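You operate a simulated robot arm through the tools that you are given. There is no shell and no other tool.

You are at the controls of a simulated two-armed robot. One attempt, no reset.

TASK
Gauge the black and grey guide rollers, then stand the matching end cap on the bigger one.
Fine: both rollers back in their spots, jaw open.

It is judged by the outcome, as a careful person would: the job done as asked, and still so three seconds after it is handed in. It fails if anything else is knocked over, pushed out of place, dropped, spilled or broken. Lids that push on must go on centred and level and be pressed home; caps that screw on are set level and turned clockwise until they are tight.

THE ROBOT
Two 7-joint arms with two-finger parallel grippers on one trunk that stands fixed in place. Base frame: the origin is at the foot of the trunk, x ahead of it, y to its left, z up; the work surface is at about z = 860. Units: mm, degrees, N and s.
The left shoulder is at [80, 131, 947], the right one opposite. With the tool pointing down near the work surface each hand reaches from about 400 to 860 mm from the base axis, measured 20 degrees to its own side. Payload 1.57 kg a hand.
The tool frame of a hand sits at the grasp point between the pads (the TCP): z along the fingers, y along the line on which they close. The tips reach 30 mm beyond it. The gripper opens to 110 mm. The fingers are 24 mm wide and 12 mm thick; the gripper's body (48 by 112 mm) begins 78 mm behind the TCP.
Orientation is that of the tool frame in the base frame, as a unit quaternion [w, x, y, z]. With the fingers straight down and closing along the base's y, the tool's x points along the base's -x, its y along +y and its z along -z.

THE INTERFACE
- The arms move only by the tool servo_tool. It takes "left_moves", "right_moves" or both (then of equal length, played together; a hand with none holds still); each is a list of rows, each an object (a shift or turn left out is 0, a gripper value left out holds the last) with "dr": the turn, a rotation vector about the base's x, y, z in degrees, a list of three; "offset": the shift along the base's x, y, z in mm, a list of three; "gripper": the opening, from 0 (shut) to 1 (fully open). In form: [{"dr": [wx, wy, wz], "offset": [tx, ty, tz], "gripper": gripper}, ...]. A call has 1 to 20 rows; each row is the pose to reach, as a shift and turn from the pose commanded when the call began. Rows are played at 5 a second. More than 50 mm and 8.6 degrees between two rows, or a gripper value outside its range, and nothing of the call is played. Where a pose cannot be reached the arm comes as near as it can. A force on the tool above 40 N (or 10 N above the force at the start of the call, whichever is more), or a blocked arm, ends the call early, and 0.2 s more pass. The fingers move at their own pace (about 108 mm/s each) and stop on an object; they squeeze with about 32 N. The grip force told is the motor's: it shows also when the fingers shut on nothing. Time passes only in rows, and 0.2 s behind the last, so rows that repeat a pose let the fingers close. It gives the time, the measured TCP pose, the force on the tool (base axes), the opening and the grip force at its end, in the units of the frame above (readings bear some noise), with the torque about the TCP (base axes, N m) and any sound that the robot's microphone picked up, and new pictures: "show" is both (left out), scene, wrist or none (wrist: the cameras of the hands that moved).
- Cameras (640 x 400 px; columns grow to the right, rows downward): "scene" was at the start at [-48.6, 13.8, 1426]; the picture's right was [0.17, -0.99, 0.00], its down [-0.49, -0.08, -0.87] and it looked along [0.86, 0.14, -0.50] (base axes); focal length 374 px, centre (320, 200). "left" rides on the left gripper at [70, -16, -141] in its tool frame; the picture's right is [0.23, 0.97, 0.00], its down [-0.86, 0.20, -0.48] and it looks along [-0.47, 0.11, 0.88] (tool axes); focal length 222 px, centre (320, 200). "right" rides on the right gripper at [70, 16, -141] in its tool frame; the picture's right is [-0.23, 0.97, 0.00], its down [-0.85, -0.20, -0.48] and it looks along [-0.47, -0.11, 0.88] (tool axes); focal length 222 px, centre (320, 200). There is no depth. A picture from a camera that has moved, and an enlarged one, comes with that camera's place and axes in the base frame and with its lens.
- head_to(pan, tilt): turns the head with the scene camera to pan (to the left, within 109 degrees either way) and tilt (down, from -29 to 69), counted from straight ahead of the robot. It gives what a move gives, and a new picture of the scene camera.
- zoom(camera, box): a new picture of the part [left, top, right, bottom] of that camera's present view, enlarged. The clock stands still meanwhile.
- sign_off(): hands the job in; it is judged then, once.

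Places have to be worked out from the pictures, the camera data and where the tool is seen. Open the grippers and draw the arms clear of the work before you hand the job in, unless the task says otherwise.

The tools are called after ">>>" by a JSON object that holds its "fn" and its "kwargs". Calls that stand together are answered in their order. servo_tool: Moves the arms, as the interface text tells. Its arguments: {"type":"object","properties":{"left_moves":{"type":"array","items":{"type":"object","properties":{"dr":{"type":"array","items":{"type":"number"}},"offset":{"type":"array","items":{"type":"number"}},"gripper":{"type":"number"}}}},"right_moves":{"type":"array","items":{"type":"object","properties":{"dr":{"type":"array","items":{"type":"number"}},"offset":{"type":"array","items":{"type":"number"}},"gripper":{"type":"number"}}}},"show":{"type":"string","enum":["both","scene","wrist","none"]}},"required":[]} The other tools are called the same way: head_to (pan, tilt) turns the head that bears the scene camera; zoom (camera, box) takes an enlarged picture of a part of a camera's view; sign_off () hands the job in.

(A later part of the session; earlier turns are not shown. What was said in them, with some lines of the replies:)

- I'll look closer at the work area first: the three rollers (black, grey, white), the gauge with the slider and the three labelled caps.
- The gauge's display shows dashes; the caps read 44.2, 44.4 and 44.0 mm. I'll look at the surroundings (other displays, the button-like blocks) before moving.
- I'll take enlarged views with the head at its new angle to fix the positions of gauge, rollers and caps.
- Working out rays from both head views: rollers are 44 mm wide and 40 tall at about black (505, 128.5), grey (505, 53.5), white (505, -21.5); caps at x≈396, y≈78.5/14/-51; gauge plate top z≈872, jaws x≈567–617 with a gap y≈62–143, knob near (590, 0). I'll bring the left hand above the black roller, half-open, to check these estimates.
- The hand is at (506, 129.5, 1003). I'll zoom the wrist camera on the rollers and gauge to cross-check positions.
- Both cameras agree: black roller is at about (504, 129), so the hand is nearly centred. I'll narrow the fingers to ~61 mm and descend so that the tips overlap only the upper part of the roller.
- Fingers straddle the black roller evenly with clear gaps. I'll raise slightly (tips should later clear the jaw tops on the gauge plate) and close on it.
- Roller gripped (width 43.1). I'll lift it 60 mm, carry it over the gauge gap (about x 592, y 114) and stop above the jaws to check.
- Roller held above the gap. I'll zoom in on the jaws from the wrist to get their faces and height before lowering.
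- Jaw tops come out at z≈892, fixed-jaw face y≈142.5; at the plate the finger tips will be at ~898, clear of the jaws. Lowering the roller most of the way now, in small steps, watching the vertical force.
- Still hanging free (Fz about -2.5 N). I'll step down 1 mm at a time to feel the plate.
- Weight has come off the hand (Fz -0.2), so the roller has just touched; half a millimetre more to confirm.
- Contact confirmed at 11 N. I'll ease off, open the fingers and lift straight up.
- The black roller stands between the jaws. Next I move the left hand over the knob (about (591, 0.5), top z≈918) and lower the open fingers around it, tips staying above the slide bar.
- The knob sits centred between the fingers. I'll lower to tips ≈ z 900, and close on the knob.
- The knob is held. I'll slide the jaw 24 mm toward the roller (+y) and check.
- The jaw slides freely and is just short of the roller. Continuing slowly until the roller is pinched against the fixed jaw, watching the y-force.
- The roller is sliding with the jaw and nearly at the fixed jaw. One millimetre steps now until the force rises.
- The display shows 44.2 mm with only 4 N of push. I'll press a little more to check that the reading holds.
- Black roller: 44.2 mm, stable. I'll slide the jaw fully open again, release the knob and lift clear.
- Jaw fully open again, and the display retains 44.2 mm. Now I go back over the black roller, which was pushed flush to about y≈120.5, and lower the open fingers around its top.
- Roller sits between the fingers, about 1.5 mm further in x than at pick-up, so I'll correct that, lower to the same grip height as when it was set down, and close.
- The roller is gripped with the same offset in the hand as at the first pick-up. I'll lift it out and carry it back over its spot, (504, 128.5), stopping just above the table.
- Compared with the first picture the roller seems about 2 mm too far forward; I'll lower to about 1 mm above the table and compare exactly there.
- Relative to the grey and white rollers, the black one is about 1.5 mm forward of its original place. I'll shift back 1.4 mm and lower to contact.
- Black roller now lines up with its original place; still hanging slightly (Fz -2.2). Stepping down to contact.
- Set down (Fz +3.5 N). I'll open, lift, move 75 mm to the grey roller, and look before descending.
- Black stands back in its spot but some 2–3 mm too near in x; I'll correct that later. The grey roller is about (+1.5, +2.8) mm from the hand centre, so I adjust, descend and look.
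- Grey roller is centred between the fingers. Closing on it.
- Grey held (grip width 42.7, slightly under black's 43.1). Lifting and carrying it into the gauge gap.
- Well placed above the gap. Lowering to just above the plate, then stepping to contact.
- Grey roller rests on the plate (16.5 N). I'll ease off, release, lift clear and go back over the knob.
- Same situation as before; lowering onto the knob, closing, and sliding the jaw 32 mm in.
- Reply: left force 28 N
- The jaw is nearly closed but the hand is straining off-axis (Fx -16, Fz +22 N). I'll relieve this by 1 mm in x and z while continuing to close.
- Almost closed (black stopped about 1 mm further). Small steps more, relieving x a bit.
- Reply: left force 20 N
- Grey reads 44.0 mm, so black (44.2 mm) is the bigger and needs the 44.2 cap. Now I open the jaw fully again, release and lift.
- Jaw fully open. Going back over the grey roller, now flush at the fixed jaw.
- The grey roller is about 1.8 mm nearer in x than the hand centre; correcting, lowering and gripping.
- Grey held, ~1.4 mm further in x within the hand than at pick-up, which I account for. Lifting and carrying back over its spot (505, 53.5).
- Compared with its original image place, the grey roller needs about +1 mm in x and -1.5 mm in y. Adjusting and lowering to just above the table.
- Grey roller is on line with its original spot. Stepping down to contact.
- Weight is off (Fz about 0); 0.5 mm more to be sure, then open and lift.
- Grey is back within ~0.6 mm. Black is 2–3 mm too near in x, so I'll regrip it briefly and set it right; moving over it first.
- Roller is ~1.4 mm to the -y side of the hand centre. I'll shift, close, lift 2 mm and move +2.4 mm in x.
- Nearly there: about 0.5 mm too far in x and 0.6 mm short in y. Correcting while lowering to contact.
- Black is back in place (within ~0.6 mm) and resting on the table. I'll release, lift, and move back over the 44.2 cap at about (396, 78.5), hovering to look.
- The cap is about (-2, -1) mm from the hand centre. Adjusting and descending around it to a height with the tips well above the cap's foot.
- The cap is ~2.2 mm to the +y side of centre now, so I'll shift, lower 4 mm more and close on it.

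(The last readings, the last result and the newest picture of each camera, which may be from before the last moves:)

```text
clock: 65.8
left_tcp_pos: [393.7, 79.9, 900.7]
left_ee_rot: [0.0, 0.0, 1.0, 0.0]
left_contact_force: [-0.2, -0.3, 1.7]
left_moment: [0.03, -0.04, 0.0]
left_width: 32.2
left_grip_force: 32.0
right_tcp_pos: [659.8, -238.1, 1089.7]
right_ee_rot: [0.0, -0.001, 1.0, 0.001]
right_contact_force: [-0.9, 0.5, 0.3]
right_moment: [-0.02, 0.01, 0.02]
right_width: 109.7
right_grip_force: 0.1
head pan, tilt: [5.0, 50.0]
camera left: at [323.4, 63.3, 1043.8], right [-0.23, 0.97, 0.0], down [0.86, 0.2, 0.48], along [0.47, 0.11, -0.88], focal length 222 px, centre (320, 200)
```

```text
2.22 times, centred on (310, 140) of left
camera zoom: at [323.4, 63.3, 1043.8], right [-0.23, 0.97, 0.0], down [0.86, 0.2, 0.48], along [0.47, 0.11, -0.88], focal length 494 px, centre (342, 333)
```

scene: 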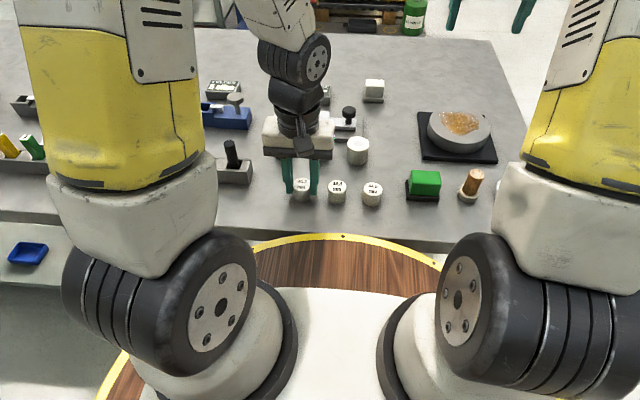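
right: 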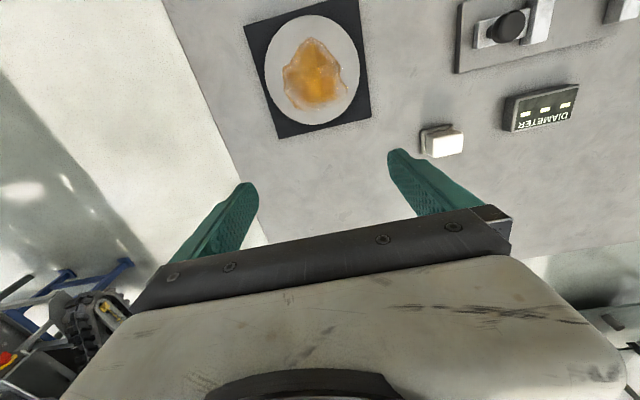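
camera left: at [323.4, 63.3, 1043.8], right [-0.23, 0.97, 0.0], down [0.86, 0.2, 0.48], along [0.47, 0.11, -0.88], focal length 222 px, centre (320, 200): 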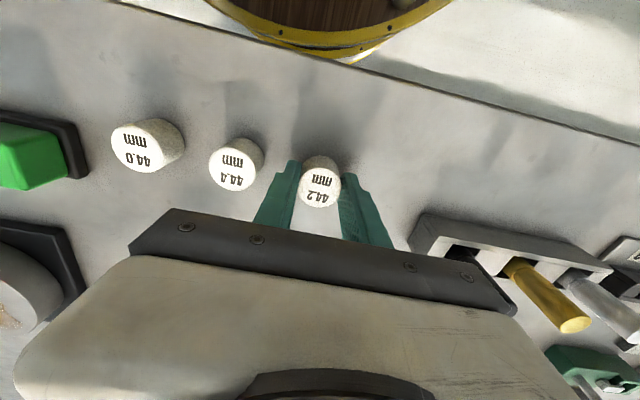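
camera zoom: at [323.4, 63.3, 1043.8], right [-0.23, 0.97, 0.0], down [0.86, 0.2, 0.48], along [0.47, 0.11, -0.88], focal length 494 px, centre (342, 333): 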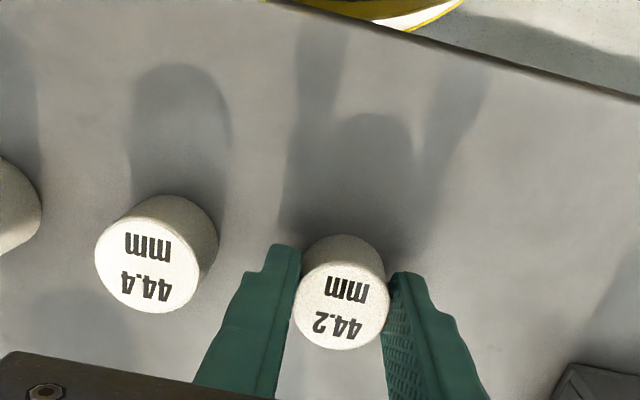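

The 44.2 cap is gripped upright. I'll lift 65 mm, carry it over the black roller and hover about 8 mm above its top.

>>> {"fn": "servo_tool", "kwargs": {"left_moves": [{"offset": [0, 0, 15]}, {"offset": [0, 0, 40]}, {"offset": [0, 0, 65]}, {"offset": [28, 12, 65]}, {"offset": [56, 24, 65]}, {"offset": [84, 37, 65]}, {"offset": [109.8, 48.8, 65]}, {"offset": [109.8, 48.8, 50]}, {"offset": [109.8, 48.8, 50]}], "show": "both"}}

>>> {"fn": "zoom", "kwargs": {"camera": "scene", "box": [252, 100, 348, 160]}}

>>> {"fn": "zoom", "kwargs": {"camera": "left", "box": [250, 110, 400, 220]}}

```text
clock: 67.8
left_tcp_pos: [505.1, 127.4, 950.0]
left_ee_rot: [-0.001, 0.0, 1.0, 0.0]
left_contact_force: [-0.1, -0.5, 0.2]
left_moment: [0.0, 0.01, -0.02]
left_width: 32.2
left_grip_force: 31.8
right_tcp_pos: [661.0, -236.9, 1088.9]
right_ee_rot: [0.0, 0.0, 1.0, 0.001]
right_contact_force: [0.6, 0.2, 0.4]
right_moment: [0.02, -0.03, -0.01]
right_width: 110.3
right_grip_force: 0.1
head pan, tilt: [5.0, 50.0]
camera left: at [435.0, 111.2, 1094.5], right [-0.23, 0.97, 0.0], down [0.86, 0.2, 0.48], along [0.47, 0.11, -0.88], focal length 222 px, centre (320, 200)
```

scene: 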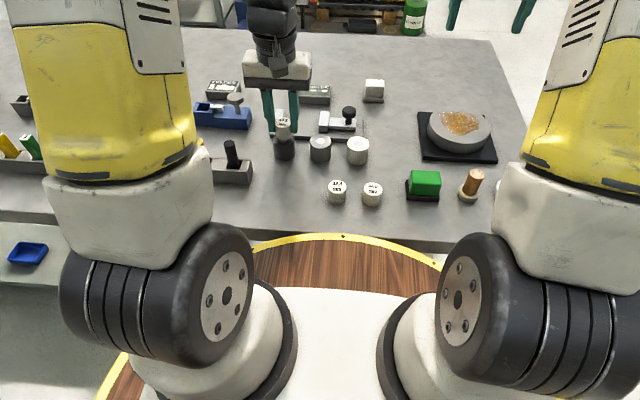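
left: 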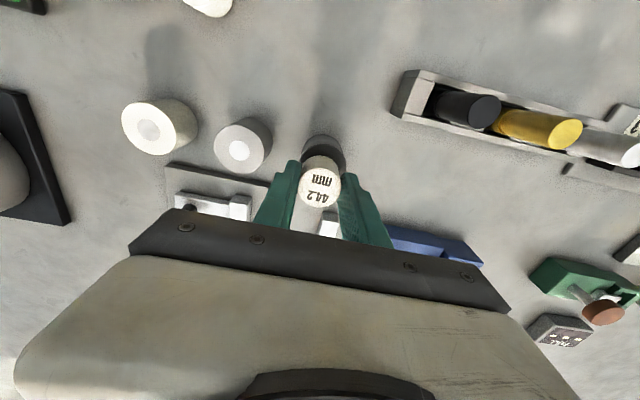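

```text
6.67 times, centred on (300, 130) of scene
camera zoom: at [-61.2, 5.5, 1396.3], right [0.09, -1.0, 0.0], down [-0.76, -0.07, -0.64], along [0.64, 0.06, -0.77], focal length 2493 px, centre (453, 667)
```

zoom: 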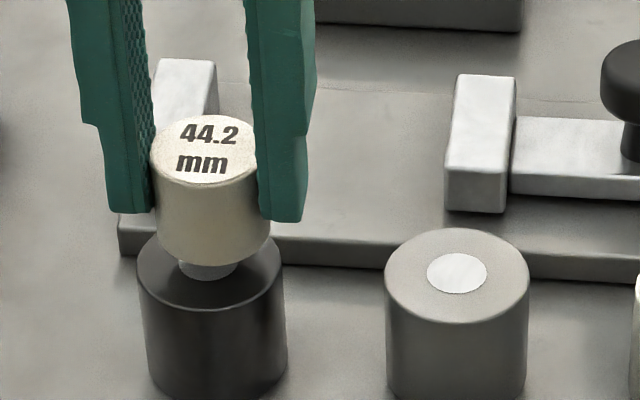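

```text
3.64 times, centred on (325, 165) of left
camera zoom: at [435.0, 111.2, 1094.5], right [-0.23, 0.97, 0.0], down [0.86, 0.2, 0.48], along [0.47, 0.11, -0.88], focal length 808 px, centre (302, 327)
```

zoom: 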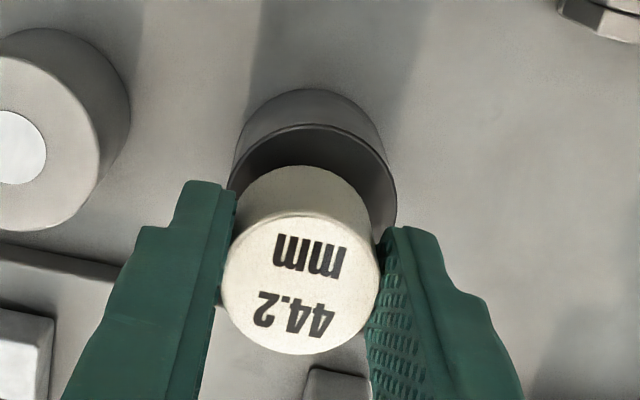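

The cap is upright above the black roller; comparing cap foot and roller top in both views, the cap needs about -2 mm in x and +1.8 mm in y. I'll shift and lower to about 4 mm above and check again.

>>> {"fn": "servo_tool", "kwargs": {"left_moves": [{"offset": [-1, 1, -1]}, {"offset": [-2, 1.8, -3]}, {"offset": [-2, 1.8, -6]}, {"offset": [-2, 1.8, -6]}], "show": "none"}}

>>> {"fn": "zoom", "kwargs": {"camera": "scene", "box": [252, 100, 348, 160]}}

>>> {"fn": "zoom", "kwargs": {"camera": "left", "box": [250, 110, 400, 220]}}

```text
clock: 68.8
left_tcp_pos: [501.4, 131.7, 945.6]
left_ee_rot: [0.0, 0.0, 1.0, 0.001]
left_contact_force: [0.3, -1.0, -0.1]
left_moment: [0.01, 0.0, -0.01]
left_width: 32.2
left_grip_force: 32.1
right_tcp_pos: [660.9, -237.6, 1088.7]
right_ee_rot: [0.0, 0.0, 1.0, 0.0]
right_contact_force: [-0.3, -0.2, 0.2]
right_moment: [0.0, 0.02, -0.02]
right_width: 110.0
right_grip_force: 0.0
head pan, tilt: [5.0, 50.0]
```

```text
6.67 times, centred on (300, 130) of scene
camera zoom: at [-61.2, 5.5, 1396.3], right [0.09, -1.0, 0.0], down [-0.76, -0.07, -0.64], along [0.64, 0.06, -0.77], focal length 2493 px, centre (453, 667)
```

zoom: 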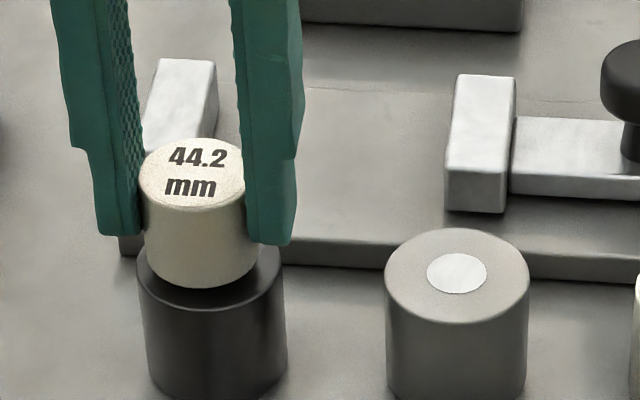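

```text
3.64 times, centred on (325, 165) of left
camera zoom: at [432.0, 114.6, 1088.2], right [-0.23, 0.97, 0.0], down [0.86, 0.2, 0.48], along [0.47, 0.11, -0.88], focal length 808 px, centre (302, 327)
```

zoom: 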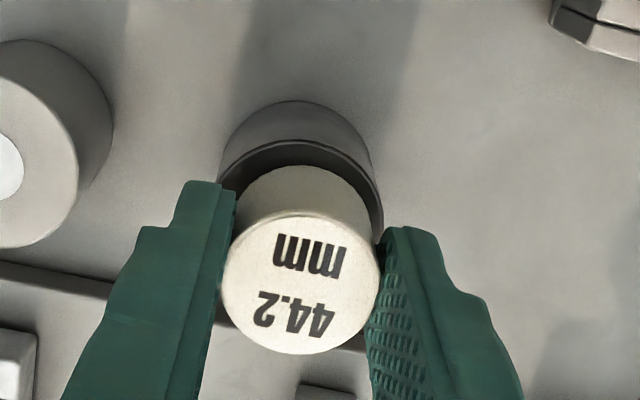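

The arm moved more than commanded in y. I'll zoom tighter in both views to measure the cap foot against the roller rim.

>>> {"fn": "zoom", "kwargs": {"camera": "scene", "box": [266, 112, 306, 162]}}

>>> {"fn": "zoom", "kwargs": {"camera": "left", "box": [290, 130, 370, 210]}}

```text
8.00 times, centred on (286, 137) of scene
camera zoom: at [-61.2, 5.5, 1396.3], right [0.09, -1.0, 0.0], down [-0.76, -0.07, -0.64], along [0.64, 0.06, -0.77], focal length 2992 px, centre (592, 704)
```

zoom: 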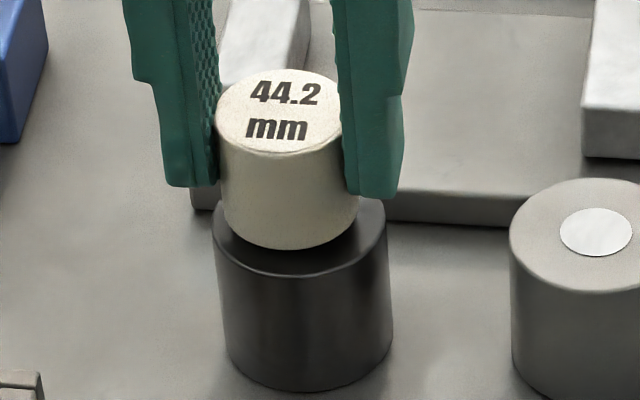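

```text
5.00 times, centred on (330, 170) of left
camera zoom: at [432.0, 114.6, 1088.2], right [-0.23, 0.97, 0.0], down [0.86, 0.2, 0.48], along [0.47, 0.11, -0.88], focal length 1111 px, centre (270, 350)
```

zoom: 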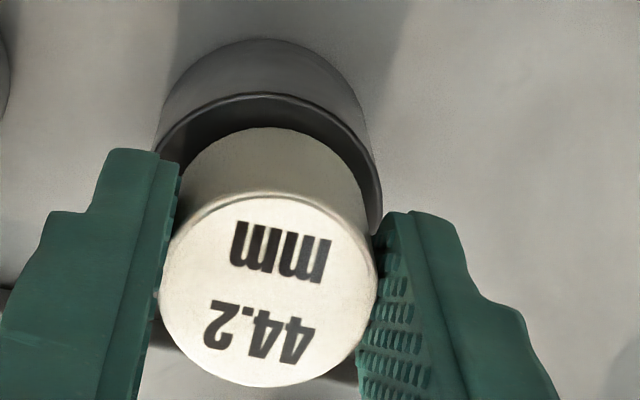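

Cap foot is centred in x, but about 1.8 mm too far to +y. Shifting -1.8 mm in y and lowering 2 mm, then checking again.

>>> {"fn": "servo_tool", "kwargs": {"left_moves": [{"offset": [0, -0.9, 0]}, {"offset": [0, -1.8, -1]}, {"offset": [0, -1.8, -2]}, {"offset": [0, -1.8, -2]}], "show": "none"}}

>>> {"fn": "zoom", "kwargs": {"camera": "scene", "box": [266, 112, 306, 162]}}

>>> {"fn": "zoom", "kwargs": {"camera": "left", "box": [290, 130, 370, 210]}}

```text
clock: 69.8
left_tcp_pos: [500.9, 129.6, 941.8]
left_ee_rot: [-0.001, 0.0, 1.0, 0.0]
left_contact_force: [-0.4, -0.5, -1.5]
left_moment: [-0.01, 0.0, 0.01]
left_width: 32.3
left_grip_force: 31.5
right_tcp_pos: [660.7, -237.1, 1089.8]
right_ee_rot: [0.0, -0.001, 1.0, 0.0]
right_contact_force: [0.1, -0.3, 0.4]
right_moment: [0.04, 0.01, -0.04]
right_width: 110.0
right_grip_force: 0.1
head pan, tilt: [5.0, 50.0]
```

```text
8.00 times, centred on (286, 137) of scene
camera zoom: at [-61.2, 5.5, 1396.3], right [0.09, -1.0, 0.0], down [-0.76, -0.07, -0.64], along [0.64, 0.06, -0.77], focal length 2992 px, centre (592, 704)
```

zoom: 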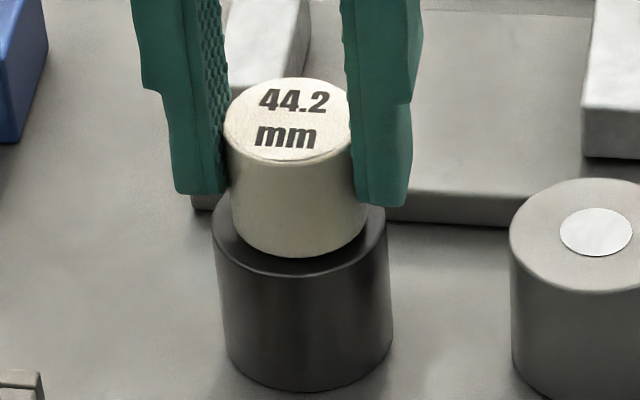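

```text
5.00 times, centred on (330, 170) of left
camera zoom: at [431.4, 112.4, 1086.5], right [-0.23, 0.97, 0.0], down [0.86, 0.2, 0.48], along [0.47, 0.11, -0.88], focal length 1111 px, centre (270, 350)
```

zoom: 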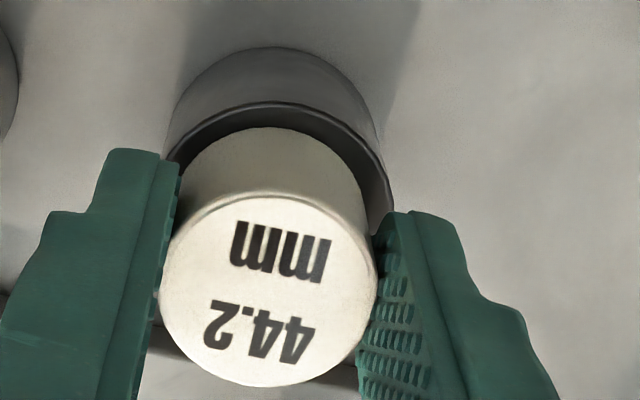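

Now centred in both views within about half a millimetre. Lowering gently onto the roller.

>>> {"fn": "servo_tool", "kwargs": {"left_moves": [{"offset": [0.3, 0, -0.8]}, {"offset": [0.3, 0, -1.4]}, {"offset": [0.3, 0, -1.4]}], "show": "none"}}

>>> {"fn": "zoom", "kwargs": {"camera": "scene", "box": [266, 112, 306, 162]}}

```text
clock: 70.6
left_tcp_pos: [503.6, 129.1, 940.9]
left_ee_rot: [0.0, 0.0, 1.0, 0.001]
left_contact_force: [-0.7, -1.0, -0.8]
left_moment: [-0.01, -0.02, -0.01]
left_width: 32.3
left_grip_force: 31.7
right_tcp_pos: [660.8, -237.3, 1089.5]
right_ee_rot: [0.0, 0.0, 1.0, 0.001]
right_contact_force: [0.5, 0.2, 0.0]
right_moment: [0.01, 0.01, -0.03]
right_width: 109.9
right_grip_force: 0.0
head pan, tilt: [5.0, 50.0]
```

```text
8.00 times, centred on (286, 137) of scene
camera zoom: at [-61.2, 5.5, 1396.3], right [0.09, -1.0, 0.0], down [-0.76, -0.07, -0.64], along [0.64, 0.06, -0.77], focal length 2992 px, centre (592, 704)
```

zoom: 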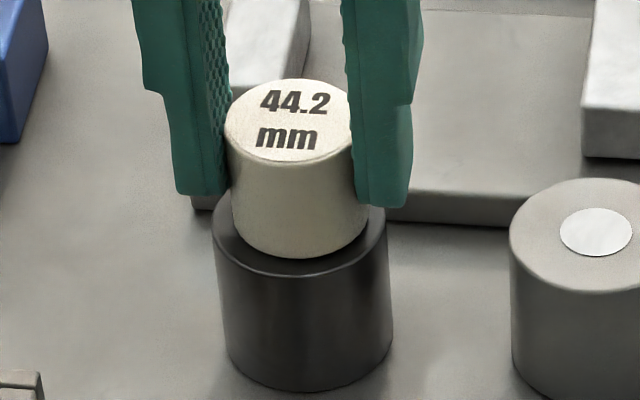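

Still not touching (Fz -0.8). Continuing down in sub-millimetre steps.

>>> {"fn": "servo_tool", "kwargs": {"left_moves": [{"offset": [0, 0, -0.6]}, {"offset": [0, 0, -1.0]}, {"offset": [0, 0, -1.0]}], "show": "none"}}

>>> {"fn": "zoom", "kwargs": {"camera": "scene", "box": [266, 112, 306, 162]}}

>>> {"fn": "zoom", "kwargs": {"camera": "left", "box": [290, 130, 370, 210]}}

```text
clock: 71.4
left_tcp_pos: [503.4, 129.8, 941.7]
left_ee_rot: [0.0, 0.001, 1.0, 0.0]
left_contact_force: [-0.8, 1.1, -0.8]
left_moment: [0.01, -0.04, 0.02]
left_width: 32.2
left_grip_force: 31.8
right_tcp_pos: [661.4, -236.6, 1088.2]
right_ee_rot: [0.001, 0.0, 1.0, 0.0]
right_contact_force: [0.0, -0.2, -0.4]
right_moment: [-0.01, -0.01, -0.01]
right_width: 110.0
right_grip_force: 0.1
head pan, tilt: [5.0, 50.0]
```

```text
8.00 times, centred on (286, 137) of scene
camera zoom: at [-61.2, 5.5, 1396.3], right [0.09, -1.0, 0.0], down [-0.76, -0.07, -0.64], along [0.64, 0.06, -0.77], focal length 2992 px, centre (592, 704)
```

zoom: 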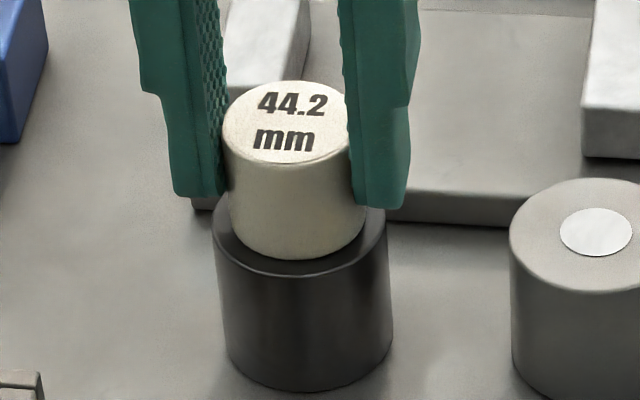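

```text
5.00 times, centred on (330, 170) of left
camera zoom: at [433.2, 113.3, 1084.1], right [-0.23, 0.97, 0.0], down [0.86, 0.2, 0.48], along [0.47, 0.11, -0.88], focal length 1111 px, centre (270, 350)
```

zoom: 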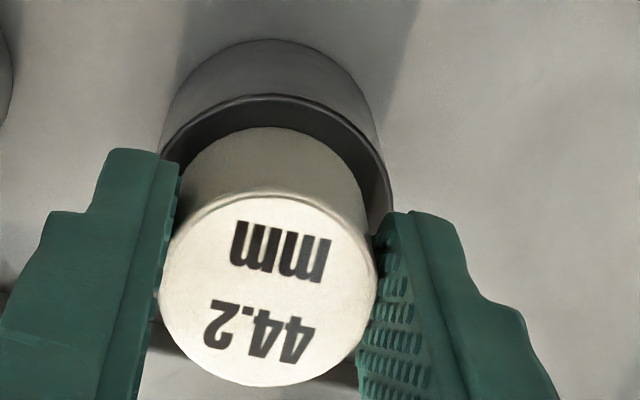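

>>> {"fn": "servo_tool", "kwargs": {"left_moves": [{"offset": [0, -0.3, -0.5]}, {"offset": [0, -0.3, -0.8]}, {"offset": [0, -0.3, -0.8]}], "show": "none"}}

```text
clock: 72.2
left_tcp_pos: [502.6, 128.3, 940.8]
left_ee_rot: [0.0, 0.001, 1.0, 0.0]
left_contact_force: [-1.8, 0.2, 10.0]
left_moment: [0.0, 0.07, 0.0]
left_width: 32.3
left_grip_force: 31.4
right_tcp_pos: [660.8, -237.1, 1089.3]
right_ee_rot: [0.0, 0.0, 1.0, 0.0]
right_contact_force: [-0.9, 0.3, 0.6]
right_moment: [0.02, 0.0, 0.01]
right_width: 110.0
right_grip_force: 0.1
head pan, tilt: [5.0, 50.0]
```

Contact: 10 N upward. I'll check the seating before letting go.

>>> {"fn": "zoom", "kwargs": {"camera": "scene", "box": [266, 112, 306, 162]}}

>>> {"fn": "zoom", "kwargs": {"camera": "left", "box": [290, 130, 370, 210]}}

```text
8.00 times, centred on (286, 137) of scene
camera zoom: at [-61.5, 5.5, 1396.3], right [0.09, -1.0, 0.0], down [-0.76, -0.07, -0.64], along [0.64, 0.06, -0.77], focal length 2992 px, centre (592, 704)
```

zoom: 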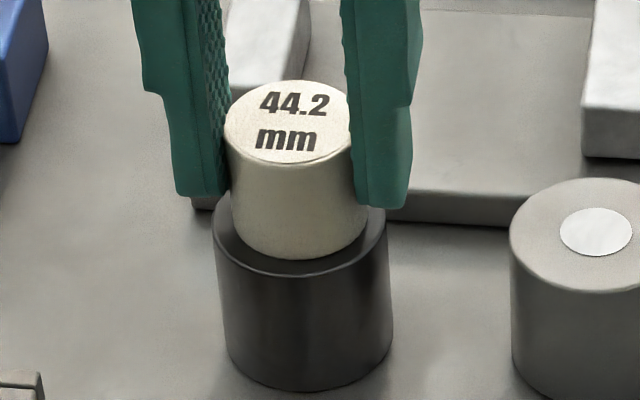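

```text
5.00 times, centred on (330, 170) of left
camera zoom: at [433.3, 112.9, 1083.9], right [-0.23, 0.97, 0.0], down [0.85, 0.2, 0.48], along [0.47, 0.11, -0.88], focal length 1111 px, centre (270, 350)
```

zoom: 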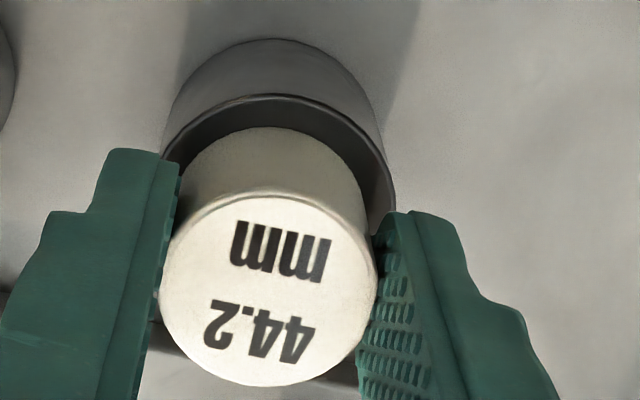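

Margins around the cap are equal (about 18 px both sides, 14 px in front). Easing off, opening the fingers and lifting straight up.

>>> {"fn": "servo_tool", "kwargs": {"left_moves": [{"offset": [0, 0, 0.5]}, {"offset": [0, 0, 0.5], "gripper": 0.36}, {"offset": [0, 0, 0.5], "gripper": 0.5}, {"offset": [0, 0, 0.5], "gripper": 0.5}, {"offset": [0, 0, 20], "gripper": 0.5}, {"offset": [0, 0, 45], "gripper": 0.5}, {"offset": [0, 0, 75], "gripper": 0.5}, {"offset": [0, 0, 75], "gripper": 0.5}], "show": "both"}}

>>> {"fn": "zoom", "kwargs": {"camera": "scene", "box": [266, 112, 306, 162]}}

>>> {"fn": "zoom", "kwargs": {"camera": "left", "box": [260, 100, 390, 200]}}

```text
clock: 74.0
left_tcp_pos: [502.1, 129.5, 1016.5]
left_ee_rot: [0.0, 0.0, 1.0, 0.0]
left_contact_force: [-0.5, 0.7, 0.1]
left_moment: [-0.01, -0.01, -0.03]
left_width: 54.8
left_grip_force: 0.0
right_tcp_pos: [662.1, -237.2, 1090.1]
right_ee_rot: [0.0, 0.0, 1.0, 0.0]
right_contact_force: [0.8, -0.7, -0.1]
right_moment: [-0.01, 0.01, 0.01]
right_width: 110.0
right_grip_force: 0.1
head pan, tilt: [5.0, 50.0]
camera left: at [432.0, 113.8, 1160.4], right [-0.23, 0.97, 0.0], down [0.86, 0.2, 0.48], along [0.47, 0.11, -0.88], focal length 222 px, centre (320, 200)
```

scene: 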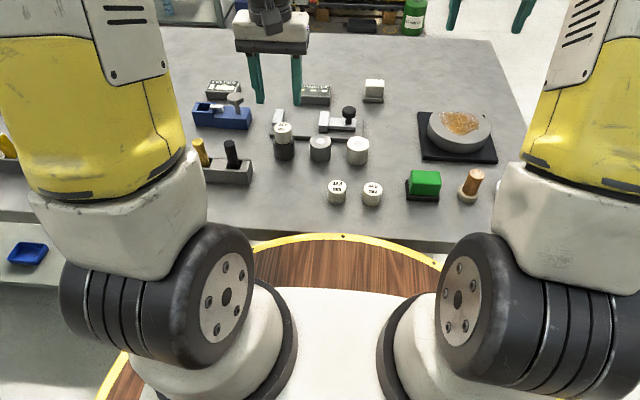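
left: 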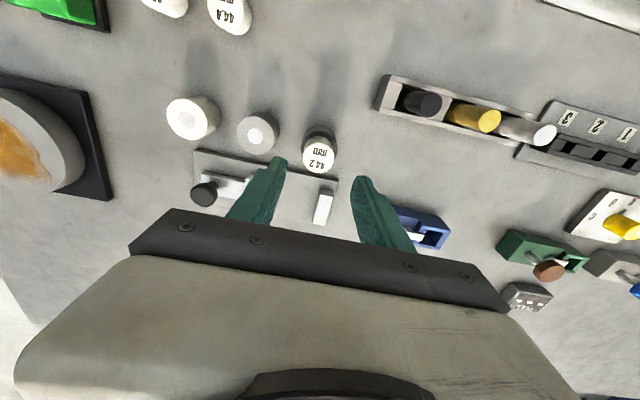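

```text
8.00 times, centred on (286, 137) of scene
camera zoom: at [-61.2, 5.5, 1396.3], right [0.09, -1.0, 0.0], down [-0.76, -0.07, -0.64], along [0.64, 0.06, -0.77], focal length 2992 px, centre (592, 704)
```

zoom: 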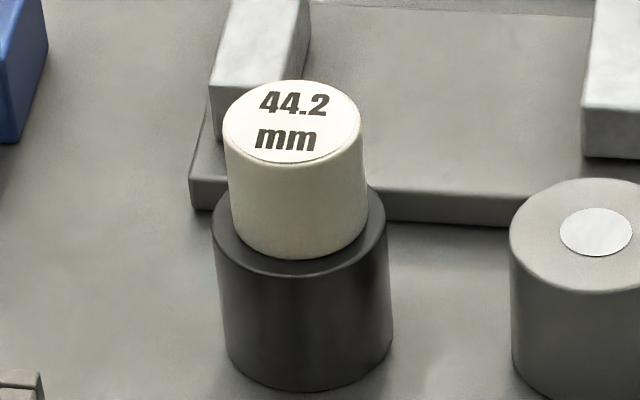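

```text
4.00 times, centred on (325, 150) of left
camera zoom: at [432.0, 113.8, 1160.4], right [-0.23, 0.97, 0.0], down [0.86, 0.2, 0.48], along [0.47, 0.11, -0.88], focal length 888 px, centre (300, 400)
```

zoom: 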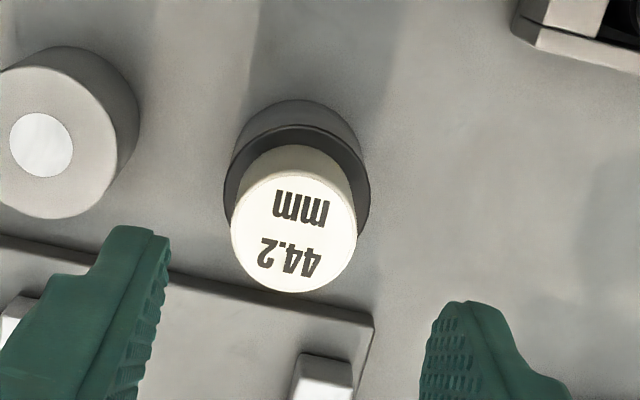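

The 44.2 cap stands centred and upright on the black roller. I'll withdraw the left hand to its starting pose with the gripper open, then do a last check of the whole bench.

>>> {"fn": "servo_tool", "kwargs": {"left_moves": [{"offset": [0, 0, 40], "gripper": 0.5}, {"offset": [8, 30, 70], "gripper": 1.0}, {"offset": [16, 65, 100], "gripper": 1.0}, {"offset": [26, 100, 125], "gripper": 1.0}, {"offset": [36, 135, 145], "gripper": 1.0}, {"offset": [46, 170, 156], "gripper": 1.0}, {"offset": [53, 204, 156], "gripper": 1.0}, {"offset": [53, 204, 156], "gripper": 1.0}], "show": "both"}}

>>> {"fn": "zoom", "kwargs": {"camera": "scene", "box": [252, 70, 396, 160]}}

>>> {"fn": "zoom", "kwargs": {"camera": "scene", "box": [262, 130, 390, 210]}}

>>> {"fn": "zoom", "kwargs": {"camera": "left", "box": [60, 0, 260, 180]}}

```text
clock: 75.8
left_tcp_pos: [554.5, 336.3, 1169.8]
left_ee_rot: [0.0, 0.0, 1.0, 0.001]
left_contact_force: [-0.2, 0.6, -0.7]
left_moment: [-0.01, -0.02, -0.01]
left_width: 109.9
left_grip_force: 0.0
right_tcp_pos: [661.3, -236.5, 1088.3]
right_ee_rot: [0.001, 0.001, 1.0, 0.0]
right_contact_force: [0.7, -0.1, 0.3]
right_moment: [0.03, 0.0, 0.0]
right_width: 109.7
right_grip_force: 0.0
head pan, tilt: [5.0, 50.0]
camera left: at [484.3, 320.4, 1312.8], right [-0.23, 0.97, 0.0], down [0.86, 0.2, 0.48], along [0.47, 0.11, -0.88], focal length 222 px, centre (320, 200)
```

scene: 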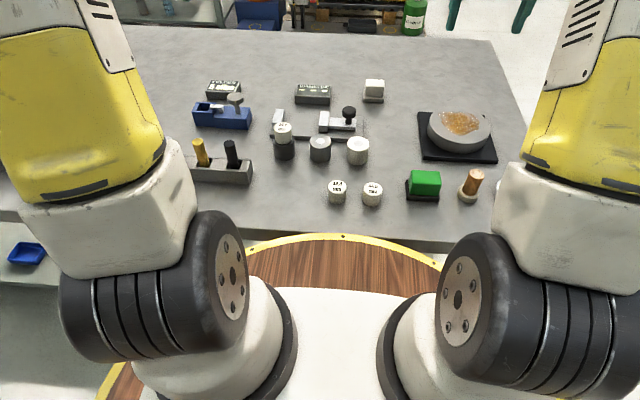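
left: 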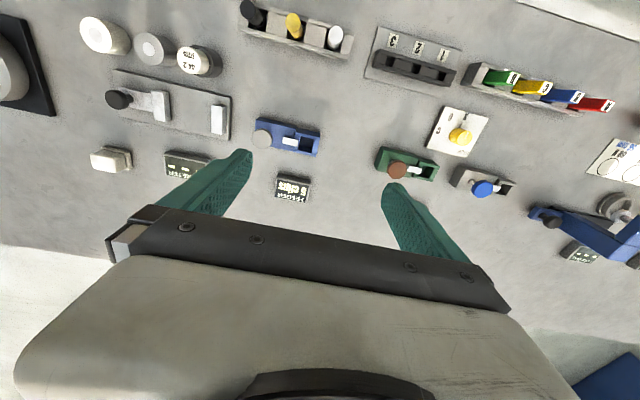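

```text
4.44 times, centred on (324, 115) of scene
camera zoom: at [-61.2, 5.5, 1396.3], right [0.09, -1.0, 0.0], down [-0.76, -0.07, -0.64], along [0.64, 0.06, -0.77], focal length 1662 px, centre (302, 578)
```

zoom: 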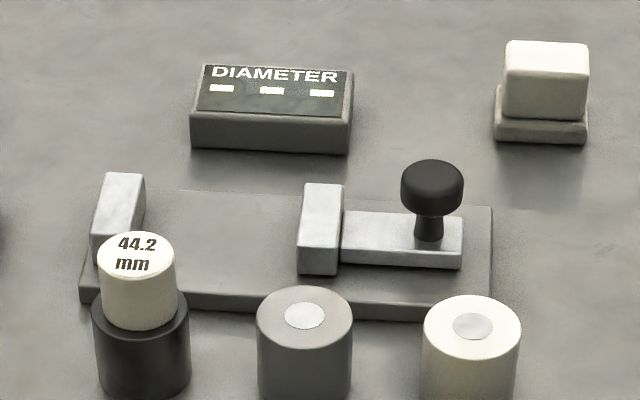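

```text
5.00 times, centred on (326, 170) of scene
camera zoom: at [-61.2, 5.5, 1396.3], right [0.09, -1.0, 0.0], down [-0.76, -0.07, -0.64], along [0.64, 0.06, -0.77], focal length 1870 px, centre (290, 350)
```

zoom: 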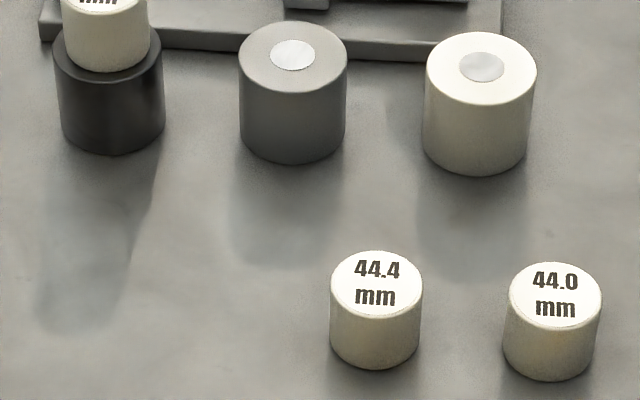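

```text
2.22 times, centred on (160, 90) of left
camera zoom: at [484.3, 320.4, 1312.8], right [-0.23, 0.97, 0.0], down [0.86, 0.2, 0.48], along [0.47, 0.11, -0.88], focal length 494 px, centre (676, 444)
```

zoom: 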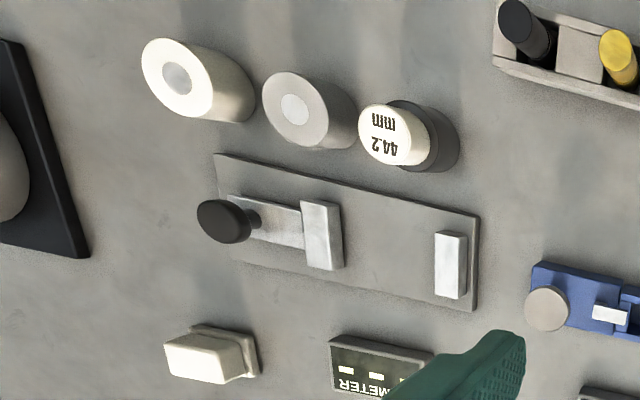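

Final check: the gauge is empty with its jaw fully open. The black and grey rollers are back in their spots in line with the white one. The 44.2 cap stands centred on the black roller, which measured 44.2 mm against grey's 44.0 mm. Both hands are clear and open and nothing else was disturbed, so I'm handing the job in.

>>> {"fn": "sign_off", "kwargs": {}}

```text
The job is handed in.
```

I gauged both rollers and stood the 44.2 mm end cap on the black one, which is the bigger. The job is handed in, but I haven't seen a verdict.

| Roller | Gauge reading |
|---|---|
| Black | 44.2 mm |
| Grey | 44.0 mm |

- **Cap:** the 44.2 mm cap stands upright and looked evenly centred on the black roller, both before and after I let go.
- **Rollers:** both are back in their spots, within about 1 mm by my estimate from the pictures. I first set the black one down 2–3 mm out of place, so I gripped it again and corrected it before fitting the cap.
- **Gauge:** it is empty and its jaw is fully open.
- **Everything else:** the last pictures show nothing else moved or knocked over. Both hands are clear with their grippers open.
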